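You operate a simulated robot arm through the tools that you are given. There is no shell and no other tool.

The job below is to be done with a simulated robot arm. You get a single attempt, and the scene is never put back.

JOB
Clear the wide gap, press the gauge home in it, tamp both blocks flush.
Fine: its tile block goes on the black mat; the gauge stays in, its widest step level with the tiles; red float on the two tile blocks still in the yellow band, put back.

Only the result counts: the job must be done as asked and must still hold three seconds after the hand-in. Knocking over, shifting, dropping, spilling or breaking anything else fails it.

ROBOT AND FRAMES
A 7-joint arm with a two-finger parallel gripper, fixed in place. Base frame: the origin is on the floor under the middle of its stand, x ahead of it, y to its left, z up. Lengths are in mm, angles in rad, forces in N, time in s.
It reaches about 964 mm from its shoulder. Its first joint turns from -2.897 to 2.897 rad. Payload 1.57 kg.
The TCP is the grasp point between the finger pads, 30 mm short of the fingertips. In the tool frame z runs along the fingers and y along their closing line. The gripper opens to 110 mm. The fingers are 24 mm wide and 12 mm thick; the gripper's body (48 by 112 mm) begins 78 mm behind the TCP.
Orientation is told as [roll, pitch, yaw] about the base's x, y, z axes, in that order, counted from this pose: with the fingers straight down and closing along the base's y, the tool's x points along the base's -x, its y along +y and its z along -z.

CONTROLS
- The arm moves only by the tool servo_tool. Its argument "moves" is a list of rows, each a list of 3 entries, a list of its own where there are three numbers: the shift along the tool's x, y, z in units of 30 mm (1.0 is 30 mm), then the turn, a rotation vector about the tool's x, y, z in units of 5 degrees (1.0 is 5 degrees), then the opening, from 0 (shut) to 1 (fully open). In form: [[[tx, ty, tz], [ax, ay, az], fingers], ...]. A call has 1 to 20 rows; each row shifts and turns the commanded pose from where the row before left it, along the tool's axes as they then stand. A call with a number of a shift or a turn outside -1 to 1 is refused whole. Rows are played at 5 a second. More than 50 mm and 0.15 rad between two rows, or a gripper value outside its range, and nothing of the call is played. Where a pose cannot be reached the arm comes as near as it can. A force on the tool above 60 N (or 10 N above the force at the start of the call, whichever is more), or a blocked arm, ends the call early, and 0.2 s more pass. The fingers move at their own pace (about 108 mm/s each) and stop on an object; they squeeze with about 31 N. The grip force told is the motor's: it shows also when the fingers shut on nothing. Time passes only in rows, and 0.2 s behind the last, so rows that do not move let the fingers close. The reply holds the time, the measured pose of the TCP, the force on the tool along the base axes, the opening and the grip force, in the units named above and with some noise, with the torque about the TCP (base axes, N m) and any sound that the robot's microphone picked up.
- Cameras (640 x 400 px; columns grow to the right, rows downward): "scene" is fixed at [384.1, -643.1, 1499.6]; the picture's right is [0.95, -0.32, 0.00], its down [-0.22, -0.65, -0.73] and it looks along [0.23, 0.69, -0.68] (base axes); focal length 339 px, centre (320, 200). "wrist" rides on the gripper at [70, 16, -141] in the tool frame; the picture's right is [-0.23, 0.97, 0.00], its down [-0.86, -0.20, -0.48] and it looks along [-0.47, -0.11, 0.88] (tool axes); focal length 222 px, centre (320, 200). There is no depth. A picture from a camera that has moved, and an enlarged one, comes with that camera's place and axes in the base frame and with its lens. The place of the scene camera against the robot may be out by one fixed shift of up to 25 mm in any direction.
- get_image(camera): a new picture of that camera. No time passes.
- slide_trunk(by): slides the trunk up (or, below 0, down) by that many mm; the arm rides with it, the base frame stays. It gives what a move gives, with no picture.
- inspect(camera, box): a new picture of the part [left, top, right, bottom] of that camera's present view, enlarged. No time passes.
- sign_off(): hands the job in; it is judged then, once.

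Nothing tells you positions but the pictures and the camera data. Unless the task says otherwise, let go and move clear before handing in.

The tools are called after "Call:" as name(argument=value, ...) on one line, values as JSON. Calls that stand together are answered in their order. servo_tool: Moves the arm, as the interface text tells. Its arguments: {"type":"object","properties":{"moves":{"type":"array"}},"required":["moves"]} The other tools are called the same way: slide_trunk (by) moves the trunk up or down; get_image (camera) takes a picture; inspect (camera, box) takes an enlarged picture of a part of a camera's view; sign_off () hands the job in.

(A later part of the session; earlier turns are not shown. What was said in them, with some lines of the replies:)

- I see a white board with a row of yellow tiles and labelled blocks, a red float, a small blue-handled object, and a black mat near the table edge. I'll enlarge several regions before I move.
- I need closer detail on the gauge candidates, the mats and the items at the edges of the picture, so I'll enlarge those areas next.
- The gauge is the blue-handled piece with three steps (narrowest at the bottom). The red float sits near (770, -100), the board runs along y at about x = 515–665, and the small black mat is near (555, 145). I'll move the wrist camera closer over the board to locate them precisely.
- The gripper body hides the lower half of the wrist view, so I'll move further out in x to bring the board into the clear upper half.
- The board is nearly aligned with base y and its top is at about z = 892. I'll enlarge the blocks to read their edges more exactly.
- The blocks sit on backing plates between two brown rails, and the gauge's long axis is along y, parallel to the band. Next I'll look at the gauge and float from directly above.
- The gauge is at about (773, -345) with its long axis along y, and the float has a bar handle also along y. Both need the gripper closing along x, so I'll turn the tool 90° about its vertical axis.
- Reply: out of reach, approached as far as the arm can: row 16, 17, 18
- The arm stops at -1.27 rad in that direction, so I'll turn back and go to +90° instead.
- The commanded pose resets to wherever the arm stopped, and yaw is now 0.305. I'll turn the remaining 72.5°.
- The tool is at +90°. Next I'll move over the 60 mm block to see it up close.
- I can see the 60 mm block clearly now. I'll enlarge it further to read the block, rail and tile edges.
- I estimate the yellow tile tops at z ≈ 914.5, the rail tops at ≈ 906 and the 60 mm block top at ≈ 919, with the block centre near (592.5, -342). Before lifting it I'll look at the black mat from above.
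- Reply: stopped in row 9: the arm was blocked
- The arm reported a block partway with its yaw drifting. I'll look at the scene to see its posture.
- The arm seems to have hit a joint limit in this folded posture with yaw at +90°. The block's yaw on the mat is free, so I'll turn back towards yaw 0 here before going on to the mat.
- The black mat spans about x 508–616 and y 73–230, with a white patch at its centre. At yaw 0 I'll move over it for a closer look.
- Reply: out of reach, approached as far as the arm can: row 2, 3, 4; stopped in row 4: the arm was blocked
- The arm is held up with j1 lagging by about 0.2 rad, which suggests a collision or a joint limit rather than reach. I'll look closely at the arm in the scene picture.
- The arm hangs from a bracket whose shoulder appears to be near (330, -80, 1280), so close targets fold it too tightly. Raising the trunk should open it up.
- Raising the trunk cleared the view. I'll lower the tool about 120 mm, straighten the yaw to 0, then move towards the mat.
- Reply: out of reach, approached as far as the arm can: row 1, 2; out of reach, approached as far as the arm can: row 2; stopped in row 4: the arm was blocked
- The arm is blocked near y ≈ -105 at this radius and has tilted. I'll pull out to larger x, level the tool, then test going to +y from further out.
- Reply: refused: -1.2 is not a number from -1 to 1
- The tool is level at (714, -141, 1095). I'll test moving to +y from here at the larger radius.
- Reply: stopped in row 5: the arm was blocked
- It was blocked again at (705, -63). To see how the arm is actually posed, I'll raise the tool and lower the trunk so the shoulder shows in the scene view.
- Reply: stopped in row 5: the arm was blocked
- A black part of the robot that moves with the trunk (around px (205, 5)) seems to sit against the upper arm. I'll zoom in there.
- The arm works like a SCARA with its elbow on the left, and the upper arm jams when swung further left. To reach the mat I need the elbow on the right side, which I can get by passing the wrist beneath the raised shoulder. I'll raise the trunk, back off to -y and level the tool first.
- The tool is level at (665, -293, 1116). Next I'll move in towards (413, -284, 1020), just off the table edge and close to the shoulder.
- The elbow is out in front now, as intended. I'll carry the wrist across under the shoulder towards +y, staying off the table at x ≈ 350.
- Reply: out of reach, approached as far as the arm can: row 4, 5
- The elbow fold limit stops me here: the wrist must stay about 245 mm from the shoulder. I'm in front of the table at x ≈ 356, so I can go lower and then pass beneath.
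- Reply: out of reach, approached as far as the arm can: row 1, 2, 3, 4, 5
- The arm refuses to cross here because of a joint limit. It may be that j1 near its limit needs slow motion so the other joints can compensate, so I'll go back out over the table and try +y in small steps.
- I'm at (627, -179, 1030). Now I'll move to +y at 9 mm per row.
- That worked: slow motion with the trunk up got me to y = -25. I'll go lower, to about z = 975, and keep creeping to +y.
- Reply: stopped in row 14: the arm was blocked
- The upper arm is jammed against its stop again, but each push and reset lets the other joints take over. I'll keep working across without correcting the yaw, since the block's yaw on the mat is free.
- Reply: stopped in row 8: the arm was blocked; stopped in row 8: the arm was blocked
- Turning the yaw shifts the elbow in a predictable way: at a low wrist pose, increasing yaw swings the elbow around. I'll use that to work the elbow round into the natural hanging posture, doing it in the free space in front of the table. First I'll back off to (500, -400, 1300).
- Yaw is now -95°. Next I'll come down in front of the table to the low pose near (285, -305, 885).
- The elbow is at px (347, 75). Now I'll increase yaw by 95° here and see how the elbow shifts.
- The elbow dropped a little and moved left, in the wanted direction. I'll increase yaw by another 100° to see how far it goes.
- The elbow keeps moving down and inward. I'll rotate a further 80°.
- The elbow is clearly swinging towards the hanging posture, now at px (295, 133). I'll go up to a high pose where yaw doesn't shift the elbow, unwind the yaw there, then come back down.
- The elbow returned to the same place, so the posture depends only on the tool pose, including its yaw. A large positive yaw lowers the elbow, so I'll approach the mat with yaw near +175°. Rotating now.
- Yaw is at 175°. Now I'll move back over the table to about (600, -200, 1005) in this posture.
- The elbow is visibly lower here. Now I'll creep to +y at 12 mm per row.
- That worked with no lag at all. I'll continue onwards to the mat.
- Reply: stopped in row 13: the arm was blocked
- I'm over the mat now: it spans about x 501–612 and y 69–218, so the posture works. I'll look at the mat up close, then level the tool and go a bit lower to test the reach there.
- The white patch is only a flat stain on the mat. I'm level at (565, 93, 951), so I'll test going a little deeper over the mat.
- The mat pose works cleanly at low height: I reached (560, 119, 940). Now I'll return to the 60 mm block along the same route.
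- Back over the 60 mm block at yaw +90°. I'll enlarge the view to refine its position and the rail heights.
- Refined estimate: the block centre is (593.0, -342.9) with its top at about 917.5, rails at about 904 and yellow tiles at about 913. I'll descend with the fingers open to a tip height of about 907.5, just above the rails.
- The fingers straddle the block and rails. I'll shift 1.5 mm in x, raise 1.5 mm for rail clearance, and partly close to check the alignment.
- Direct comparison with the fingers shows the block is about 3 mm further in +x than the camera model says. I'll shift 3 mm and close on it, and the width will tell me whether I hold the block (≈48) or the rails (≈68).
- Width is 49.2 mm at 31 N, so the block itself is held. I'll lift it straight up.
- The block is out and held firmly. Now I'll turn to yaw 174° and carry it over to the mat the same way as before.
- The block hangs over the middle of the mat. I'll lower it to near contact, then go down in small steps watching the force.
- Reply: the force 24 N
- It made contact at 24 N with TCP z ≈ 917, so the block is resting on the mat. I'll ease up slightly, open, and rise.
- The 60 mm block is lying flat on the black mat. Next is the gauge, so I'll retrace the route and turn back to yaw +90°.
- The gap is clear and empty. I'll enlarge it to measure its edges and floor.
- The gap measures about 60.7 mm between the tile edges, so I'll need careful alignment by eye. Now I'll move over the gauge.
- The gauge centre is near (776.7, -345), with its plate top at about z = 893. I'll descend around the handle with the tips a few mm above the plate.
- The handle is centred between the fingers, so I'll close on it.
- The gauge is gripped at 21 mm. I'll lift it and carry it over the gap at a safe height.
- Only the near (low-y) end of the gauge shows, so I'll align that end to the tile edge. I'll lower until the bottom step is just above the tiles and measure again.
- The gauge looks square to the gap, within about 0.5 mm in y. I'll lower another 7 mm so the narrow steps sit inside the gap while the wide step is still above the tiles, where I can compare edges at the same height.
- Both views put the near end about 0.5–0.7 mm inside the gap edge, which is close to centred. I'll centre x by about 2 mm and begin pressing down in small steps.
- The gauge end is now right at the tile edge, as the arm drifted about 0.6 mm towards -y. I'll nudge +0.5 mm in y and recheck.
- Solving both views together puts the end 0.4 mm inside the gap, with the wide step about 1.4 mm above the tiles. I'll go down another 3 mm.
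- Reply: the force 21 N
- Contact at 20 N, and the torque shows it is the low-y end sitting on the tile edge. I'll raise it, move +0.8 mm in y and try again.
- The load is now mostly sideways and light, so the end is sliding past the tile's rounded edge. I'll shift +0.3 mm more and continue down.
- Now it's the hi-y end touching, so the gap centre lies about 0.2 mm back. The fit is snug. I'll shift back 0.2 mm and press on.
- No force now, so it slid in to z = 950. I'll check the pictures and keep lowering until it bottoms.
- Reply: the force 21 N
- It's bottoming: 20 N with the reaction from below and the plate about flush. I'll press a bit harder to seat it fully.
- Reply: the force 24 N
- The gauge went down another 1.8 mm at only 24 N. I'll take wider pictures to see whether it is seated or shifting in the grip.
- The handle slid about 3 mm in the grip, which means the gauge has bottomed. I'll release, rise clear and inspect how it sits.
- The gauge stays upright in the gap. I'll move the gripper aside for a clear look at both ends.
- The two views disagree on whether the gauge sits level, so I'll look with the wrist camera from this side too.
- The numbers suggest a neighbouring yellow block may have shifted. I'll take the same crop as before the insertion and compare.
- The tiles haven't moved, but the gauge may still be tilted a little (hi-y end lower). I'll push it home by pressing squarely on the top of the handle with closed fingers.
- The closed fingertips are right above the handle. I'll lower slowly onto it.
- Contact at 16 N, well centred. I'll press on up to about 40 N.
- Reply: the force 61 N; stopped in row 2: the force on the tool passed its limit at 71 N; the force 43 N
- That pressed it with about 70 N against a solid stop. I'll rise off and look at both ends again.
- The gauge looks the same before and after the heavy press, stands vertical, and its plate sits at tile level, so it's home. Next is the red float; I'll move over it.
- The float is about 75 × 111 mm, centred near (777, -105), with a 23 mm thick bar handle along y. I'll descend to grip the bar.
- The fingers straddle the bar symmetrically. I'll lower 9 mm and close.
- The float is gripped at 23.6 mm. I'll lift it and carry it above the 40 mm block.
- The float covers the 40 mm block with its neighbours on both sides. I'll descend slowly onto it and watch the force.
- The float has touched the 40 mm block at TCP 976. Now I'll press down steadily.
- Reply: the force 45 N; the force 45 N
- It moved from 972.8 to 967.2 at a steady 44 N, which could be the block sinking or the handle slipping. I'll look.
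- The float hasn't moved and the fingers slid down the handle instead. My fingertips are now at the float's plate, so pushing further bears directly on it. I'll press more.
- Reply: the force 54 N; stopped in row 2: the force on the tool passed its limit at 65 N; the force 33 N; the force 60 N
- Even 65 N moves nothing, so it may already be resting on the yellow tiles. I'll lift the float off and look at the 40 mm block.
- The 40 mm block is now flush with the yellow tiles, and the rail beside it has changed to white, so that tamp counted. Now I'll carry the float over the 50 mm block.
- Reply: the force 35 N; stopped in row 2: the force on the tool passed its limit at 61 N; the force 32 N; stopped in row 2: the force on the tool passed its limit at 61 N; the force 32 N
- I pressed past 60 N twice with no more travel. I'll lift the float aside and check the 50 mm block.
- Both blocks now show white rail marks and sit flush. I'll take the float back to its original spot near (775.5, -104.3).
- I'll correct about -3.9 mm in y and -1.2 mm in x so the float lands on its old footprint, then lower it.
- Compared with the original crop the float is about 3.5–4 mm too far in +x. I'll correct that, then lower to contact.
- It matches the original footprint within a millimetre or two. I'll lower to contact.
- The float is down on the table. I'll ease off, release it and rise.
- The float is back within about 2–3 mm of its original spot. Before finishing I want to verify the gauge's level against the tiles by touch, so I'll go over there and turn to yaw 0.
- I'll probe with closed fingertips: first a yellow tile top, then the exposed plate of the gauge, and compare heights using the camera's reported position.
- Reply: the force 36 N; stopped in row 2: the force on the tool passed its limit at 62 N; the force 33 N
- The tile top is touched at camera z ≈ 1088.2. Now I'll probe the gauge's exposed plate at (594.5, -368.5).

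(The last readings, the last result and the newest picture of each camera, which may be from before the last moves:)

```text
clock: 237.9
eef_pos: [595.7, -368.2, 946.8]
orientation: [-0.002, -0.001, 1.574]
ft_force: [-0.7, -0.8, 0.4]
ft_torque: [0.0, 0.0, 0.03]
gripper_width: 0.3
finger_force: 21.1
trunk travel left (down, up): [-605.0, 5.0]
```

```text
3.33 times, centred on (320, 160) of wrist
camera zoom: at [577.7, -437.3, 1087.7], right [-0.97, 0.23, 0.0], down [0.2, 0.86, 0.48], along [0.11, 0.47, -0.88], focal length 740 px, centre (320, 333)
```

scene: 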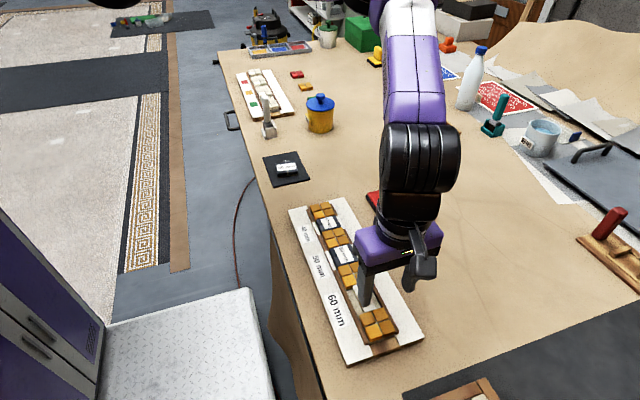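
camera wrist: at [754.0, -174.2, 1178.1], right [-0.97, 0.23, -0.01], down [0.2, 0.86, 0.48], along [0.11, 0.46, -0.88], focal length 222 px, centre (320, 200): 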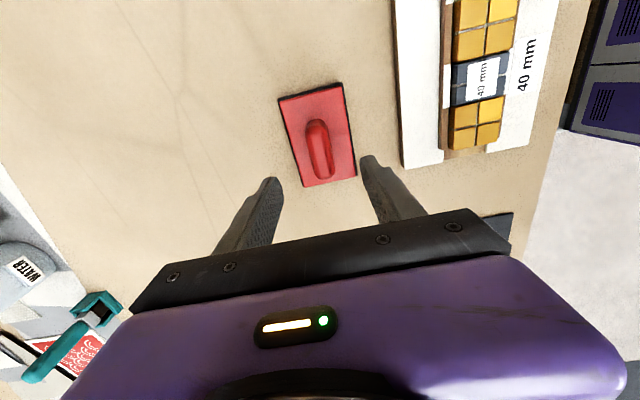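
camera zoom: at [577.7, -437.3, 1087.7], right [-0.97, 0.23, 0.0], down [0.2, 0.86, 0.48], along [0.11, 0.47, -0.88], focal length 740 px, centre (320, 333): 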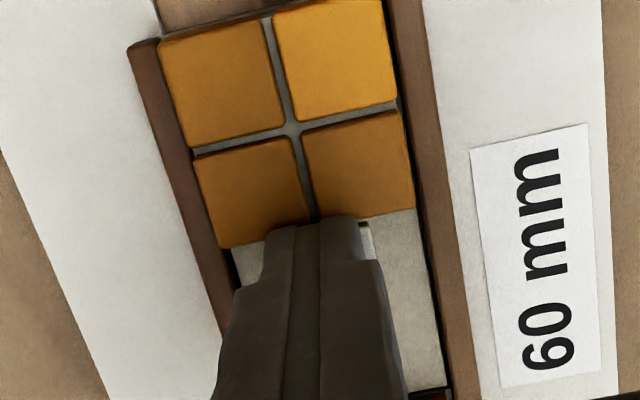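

Call:
servo_tool(moves=[[[0, 0, 0.03], [0, 0, 0], 0], [[0, 0, 0], [0, 0, 0], 0]])

Call:
inspect(camera="wrist", box=[290, 130, 350, 200])

Call:
servo_tool(moves=[[[0, 0, 0.03], [0, 0, 0], 0], [[0, 0, 0], [0, 0, 0], 0]])

Call:
inspect(camera="wrist", box=[290, 130, 350, 200])

```text
clock: 238.5
eef_pos: [595.9, -368.1, 946.4]
orientation: [0.001, -0.001, 1.571]
ft_force: [-2.3, 3.1, 10.1]
ft_torque: [-0.01, 0.13, 0.05]
gripper_width: 0.0
finger_force: 21.7
trunk travel left (down, up): [-605.0, 5.0]
```

```text
5.71 times, centred on (320, 165) of wrist
camera zoom: at [577.9, -437.2, 1087.5], right [-0.97, 0.23, 0.0], down [0.2, 0.86, 0.48], along [0.11, 0.47, -0.88], focal length 1269 px, centre (320, 400)
```

zoom: 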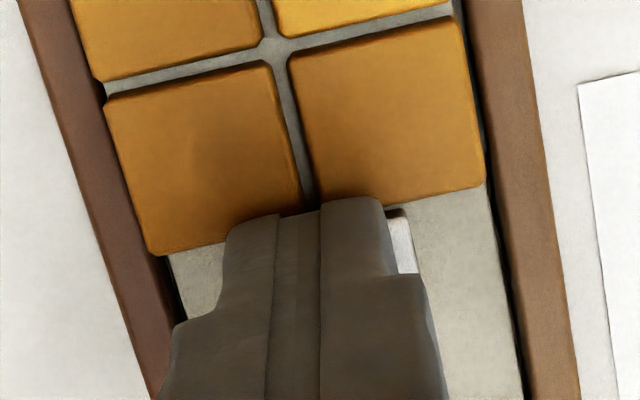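

```text
clock: 239.1
eef_pos: [596.3, -368.2, 947.1]
orientation: [0.0, 0.001, 1.573]
ft_force: [-5.0, 5.3, 20.1]
ft_torque: [0.04, 0.23, -0.02]
gripper_width: 0.0
finger_force: 21.2
trunk travel left (down, up): [-605.0, 5.0]
```

```text
5.71 times, centred on (320, 165) of wrist
camera zoom: at [577.9, -437.2, 1087.5], right [-0.97, 0.23, 0.0], down [0.2, 0.86, 0.48], along [0.11, 0.47, -0.88], focal length 1269 px, centre (320, 400)
```

zoom: 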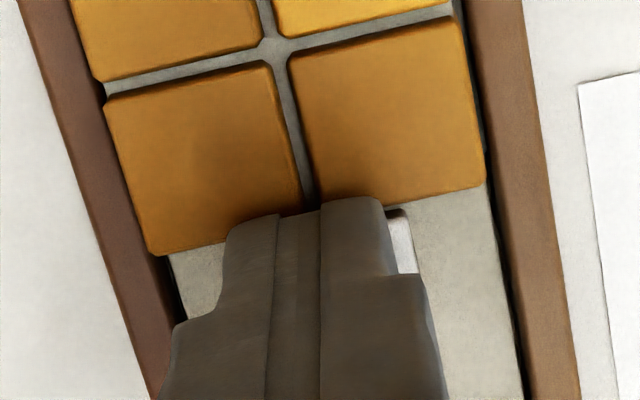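

At the same camera height the fingertip meets plate and tile together, so the gauge's wide step is level with the tile at this end. I'll rise and look at the whole band.

Call:
servo_tool(moves=[[[0, 0, -0.3], [0, 0, 0], 0], [[0, 0, -1], [0, 0, 0], 0], [[0, 0, -1], [0, 0, 0], 0], [[0.5, 0, -1], [0, 0, 0], 0], [[0.5, -1, 0], [0, 0, 0], 0], [[0, -1, 0], [0, 0, 0], 0], [[0, -1, 0], [0, 0, 0], 0], [[0, -1, 0], [0, 0, 0], 0], [[0, 0, 0], [0, 0, 0], 0]])

Call:
inspect(camera="scene", box=[290, 195, 430, 365])

Call:
inspect(camera="scene", box=[335, 255, 405, 335])

```text
clock: 241.1
eef_pos: [716.3, -399.4, 1045.9]
orientation: [0.0, 0.002, 1.573]
ft_force: [0.6, 0.0, 0.0]
ft_torque: [0.01, 0.0, -0.02]
gripper_width: 0.0
finger_force: 21.4
trunk travel left (down, up): [-605.0, 5.0]
```

```text
2.35 times, centred on (360, 280) of scene
camera zoom: at [384.1, -643.1, 1499.6], right [0.95, -0.32, 0.0], down [-0.22, -0.65, -0.73], along [0.23, 0.69, -0.68], focal length 797 px, centre (226, 12)
```

zoom: 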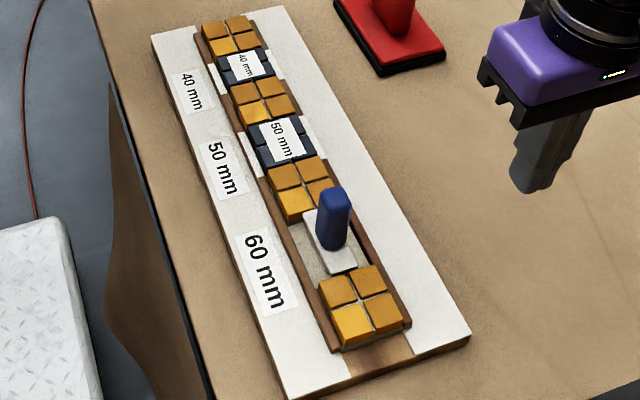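

```text
5.00 times, centred on (370, 295) of scene
camera zoom: at [384.1, -643.1, 1499.6], right [0.95, -0.32, 0.0], down [-0.22, -0.65, -0.73], along [0.23, 0.69, -0.68], focal length 1693 px, centre (70, -275)
```

zoom: 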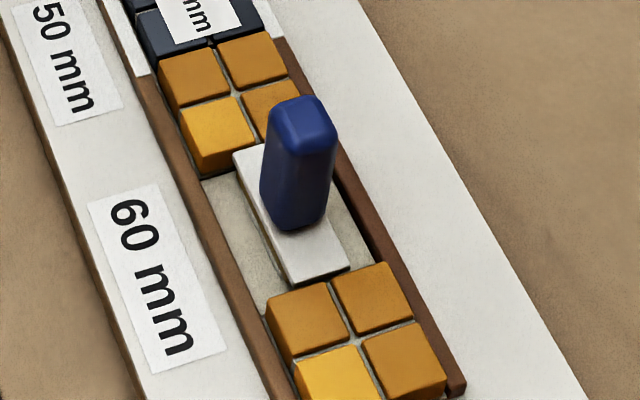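

The band looks right. To rule out any tilt I'll probe the other (hi-y) end of the gauge plate the same way.

Call:
servo_tool(moves=[[[-0.54, 0.81, 0], [0, 0, 0], 0], [[-0.54, 0.81, 0], [0, 0, 0], 0], [[-0.54, 0.81, 0], [0, 0, 0], 0], [[-0.54, 0.81, 0], [0, 0, 0], 0], [[-0.54, 0.81, 0], [0, 0, 0], 0], [[0, 0, 0.3], [0, 0, 0], 0], [[0, 0, 0], [0, 0, 0], 0]])

Call:
inspect(camera="wrist", box=[250, 60, 390, 220])

Call:
inspect(camera="scene", box=[320, 210, 420, 330])

```text
clock: 242.7
eef_pos: [594.4, -317.3, 1035.2]
orientation: [-0.001, -0.001, 1.573]
ft_force: [-0.2, 0.4, 0.2]
ft_torque: [0.0, 0.03, -0.01]
gripper_width: 0.0
finger_force: 20.9
trunk travel left (down, up): [-605.0, 5.0]
```

```text
2.50 times, centred on (320, 140) of wrist
camera zoom: at [576.4, -386.1, 1175.4], right [-0.97, 0.23, 0.0], down [0.2, 0.86, 0.48], along [0.11, 0.47, -0.88], focal length 555 px, centre (320, 350)
```

zoom: 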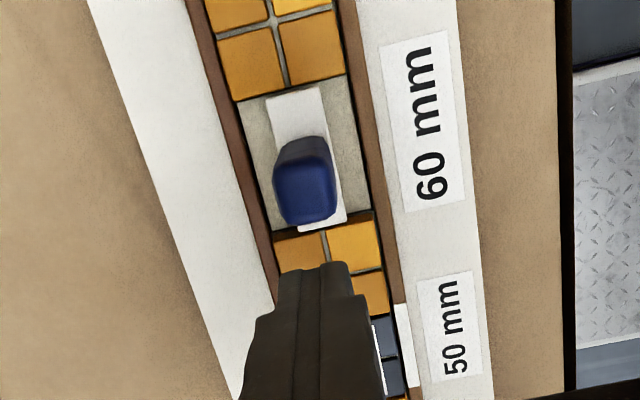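

```text
3.33 times, centred on (370, 270) of scene
camera zoom: at [384.1, -643.1, 1499.6], right [0.95, -0.32, 0.0], down [-0.22, -0.65, -0.73], along [0.23, 0.69, -0.68], focal length 1128 px, centre (153, -33)
```

zoom: 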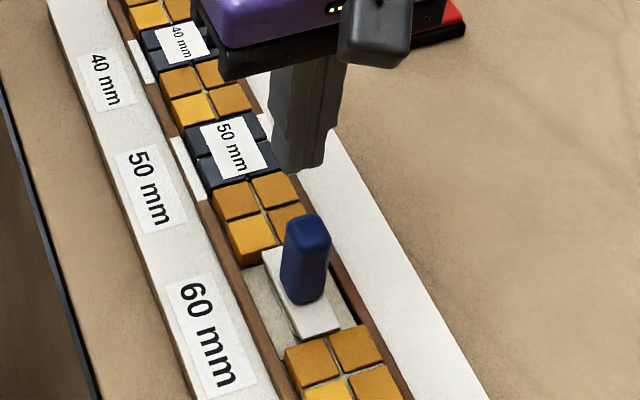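

Call:
inspect(camera="wrist", box=[300, 128, 345, 173])

Call:
inspect(camera="wrist", box=[285, 80, 335, 125])

```text
8.89 times, centred on (322, 150) of wrist
camera zoom: at [576.4, -386.1, 1175.4], right [-0.97, 0.23, 0.0], down [0.2, 0.86, 0.48], along [0.11, 0.47, -0.88], focal length 1974 px, centre (298, 640)
```

zoom: 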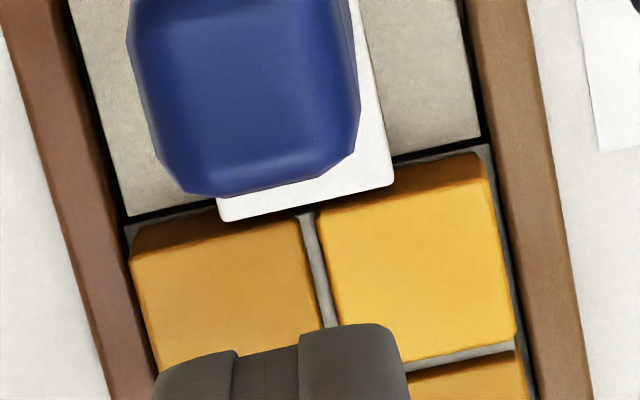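

```text
8.89 times, centred on (310, 102) of wrist
camera zoom: at [576.4, -386.1, 1175.4], right [-0.97, 0.23, 0.0], down [0.2, 0.86, 0.48], along [0.11, 0.47, -0.88], focal length 1974 px, centre (409, 1067)
```

zoom: 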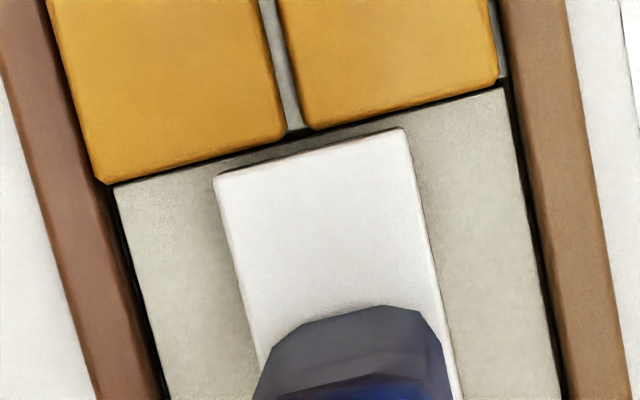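

This close view shows the plate's hi-y edge exactly at the tile-top line, so the gauge is level at both ends. I'll rise clear and check the tamped blocks and the float once more.

Call:
servo_tool(moves=[[[0, 0, -1], [0, 0, 0], 0], [[0, 0, -1], [0, 0, 0], 0], [[0, -1, -0.5], [0, 0, 0], 0], [[0, -1, 0], [0, 0, 0], 0], [[0, -1, 0], [0, 0, 0], 0], [[0, -1, 0], [0, 0, 0], 0], [[0.5, -1, 0], [0, 0, 0], 0.3], [[0, 0, 0], [0, 0, 0], 0.3]])

Call:
inspect(camera="scene", box=[305, 195, 355, 240])

Call:
inspect(camera="scene", box=[325, 225, 375, 275])

Call:
get_image(camera="scene")

Call:
inspect(camera="scene", box=[250, 140, 320, 200])

```text
clock: 244.5
eef_pos: [744.0, -331.0, 1109.6]
orientation: [0.0, -0.001, 1.573]
ft_force: [-1.0, -0.2, 0.1]
ft_torque: [0.03, 0.0, -0.01]
gripper_width: 32.8
finger_force: 0.1
trunk travel left (down, up): [-605.0, 5.0]
```

```text
8.89 times, centred on (330, 218) of scene
camera zoom: at [384.1, -643.1, 1499.6], right [0.95, -0.32, 0.0], down [-0.22, -0.65, -0.73], along [0.23, 0.69, -0.68], focal length 3009 px, centre (231, 44)
```

zoom: 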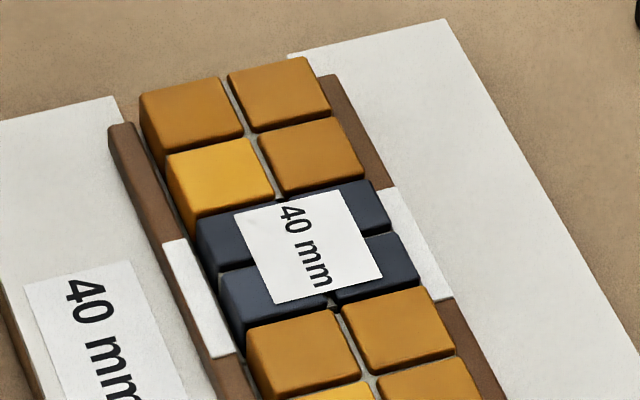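

```text
8.00 times, centred on (350, 250) of scene
camera zoom: at [384.1, -643.1, 1499.6], right [0.95, -0.32, 0.0], down [-0.22, -0.65, -0.73], along [0.23, 0.69, -0.68], focal length 2708 px, centre (80, -200)
```

zoom: 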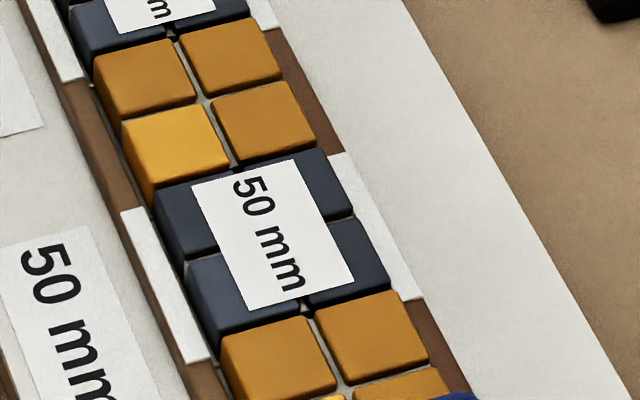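

```text
taken
```

scene: 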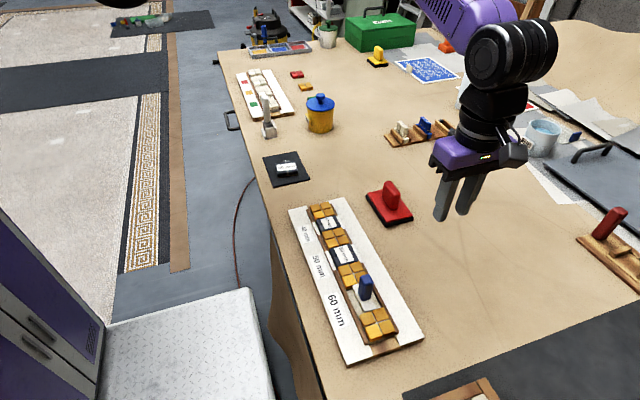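

```text
6.67 times, centred on (285, 170) of scene
camera zoom: at [384.1, -643.1, 1499.6], right [0.95, -0.32, 0.0], down [-0.22, -0.65, -0.73], along [0.23, 0.69, -0.68], focal length 2257 px, centre (553, 400)
```

zoom: 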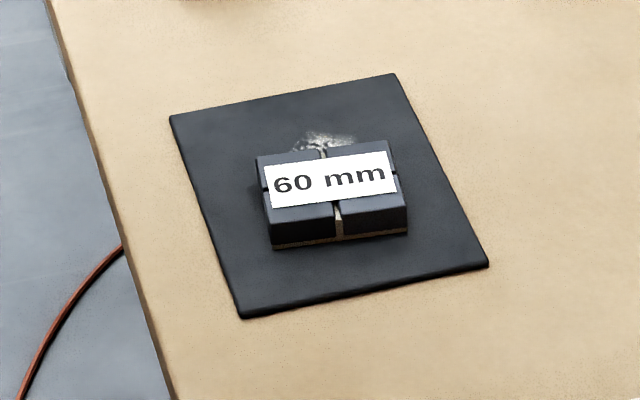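

Everything looks in order. The 60 mm block lies on the black mat, the gauge stands in the wide gap level with the tiles, the 40 and 50 mm blocks are flush, the float is back in its place, and the gripper is well clear. I'm handing in.

Call:
sign_off()

```text
The job is handed in.
```

I finished the job and handed it in; I have no verdict back.

- **60 mm block:** it lies flat on the small black mat. I took this to be "the black mat", not the larger dark grey one under the tile tray.
- **Gauge:** it stands in the wide gap, pressed home against a solid stop at about 70 N. A fingertip touch at one end and a close view at the other both show its widest step level with the tiles.
- **40 mm and 50 mm blocks:** I pressed both with the red float to a little over 60 N, and they look flush with the yellow tiles. White marks appeared on the rails beside each block after tamping. I read those as a sign the tamp took. No such mark appeared beside the gauge.
- **Red float:** it is back on the table within about 2–3 mm of where it started.

While pressing, my fingers slid down both handles, but neither the gauge nor the float came loose. I saw nothing else shifted or knocked in the last pictures, and the gripper was well clear when I handed in.
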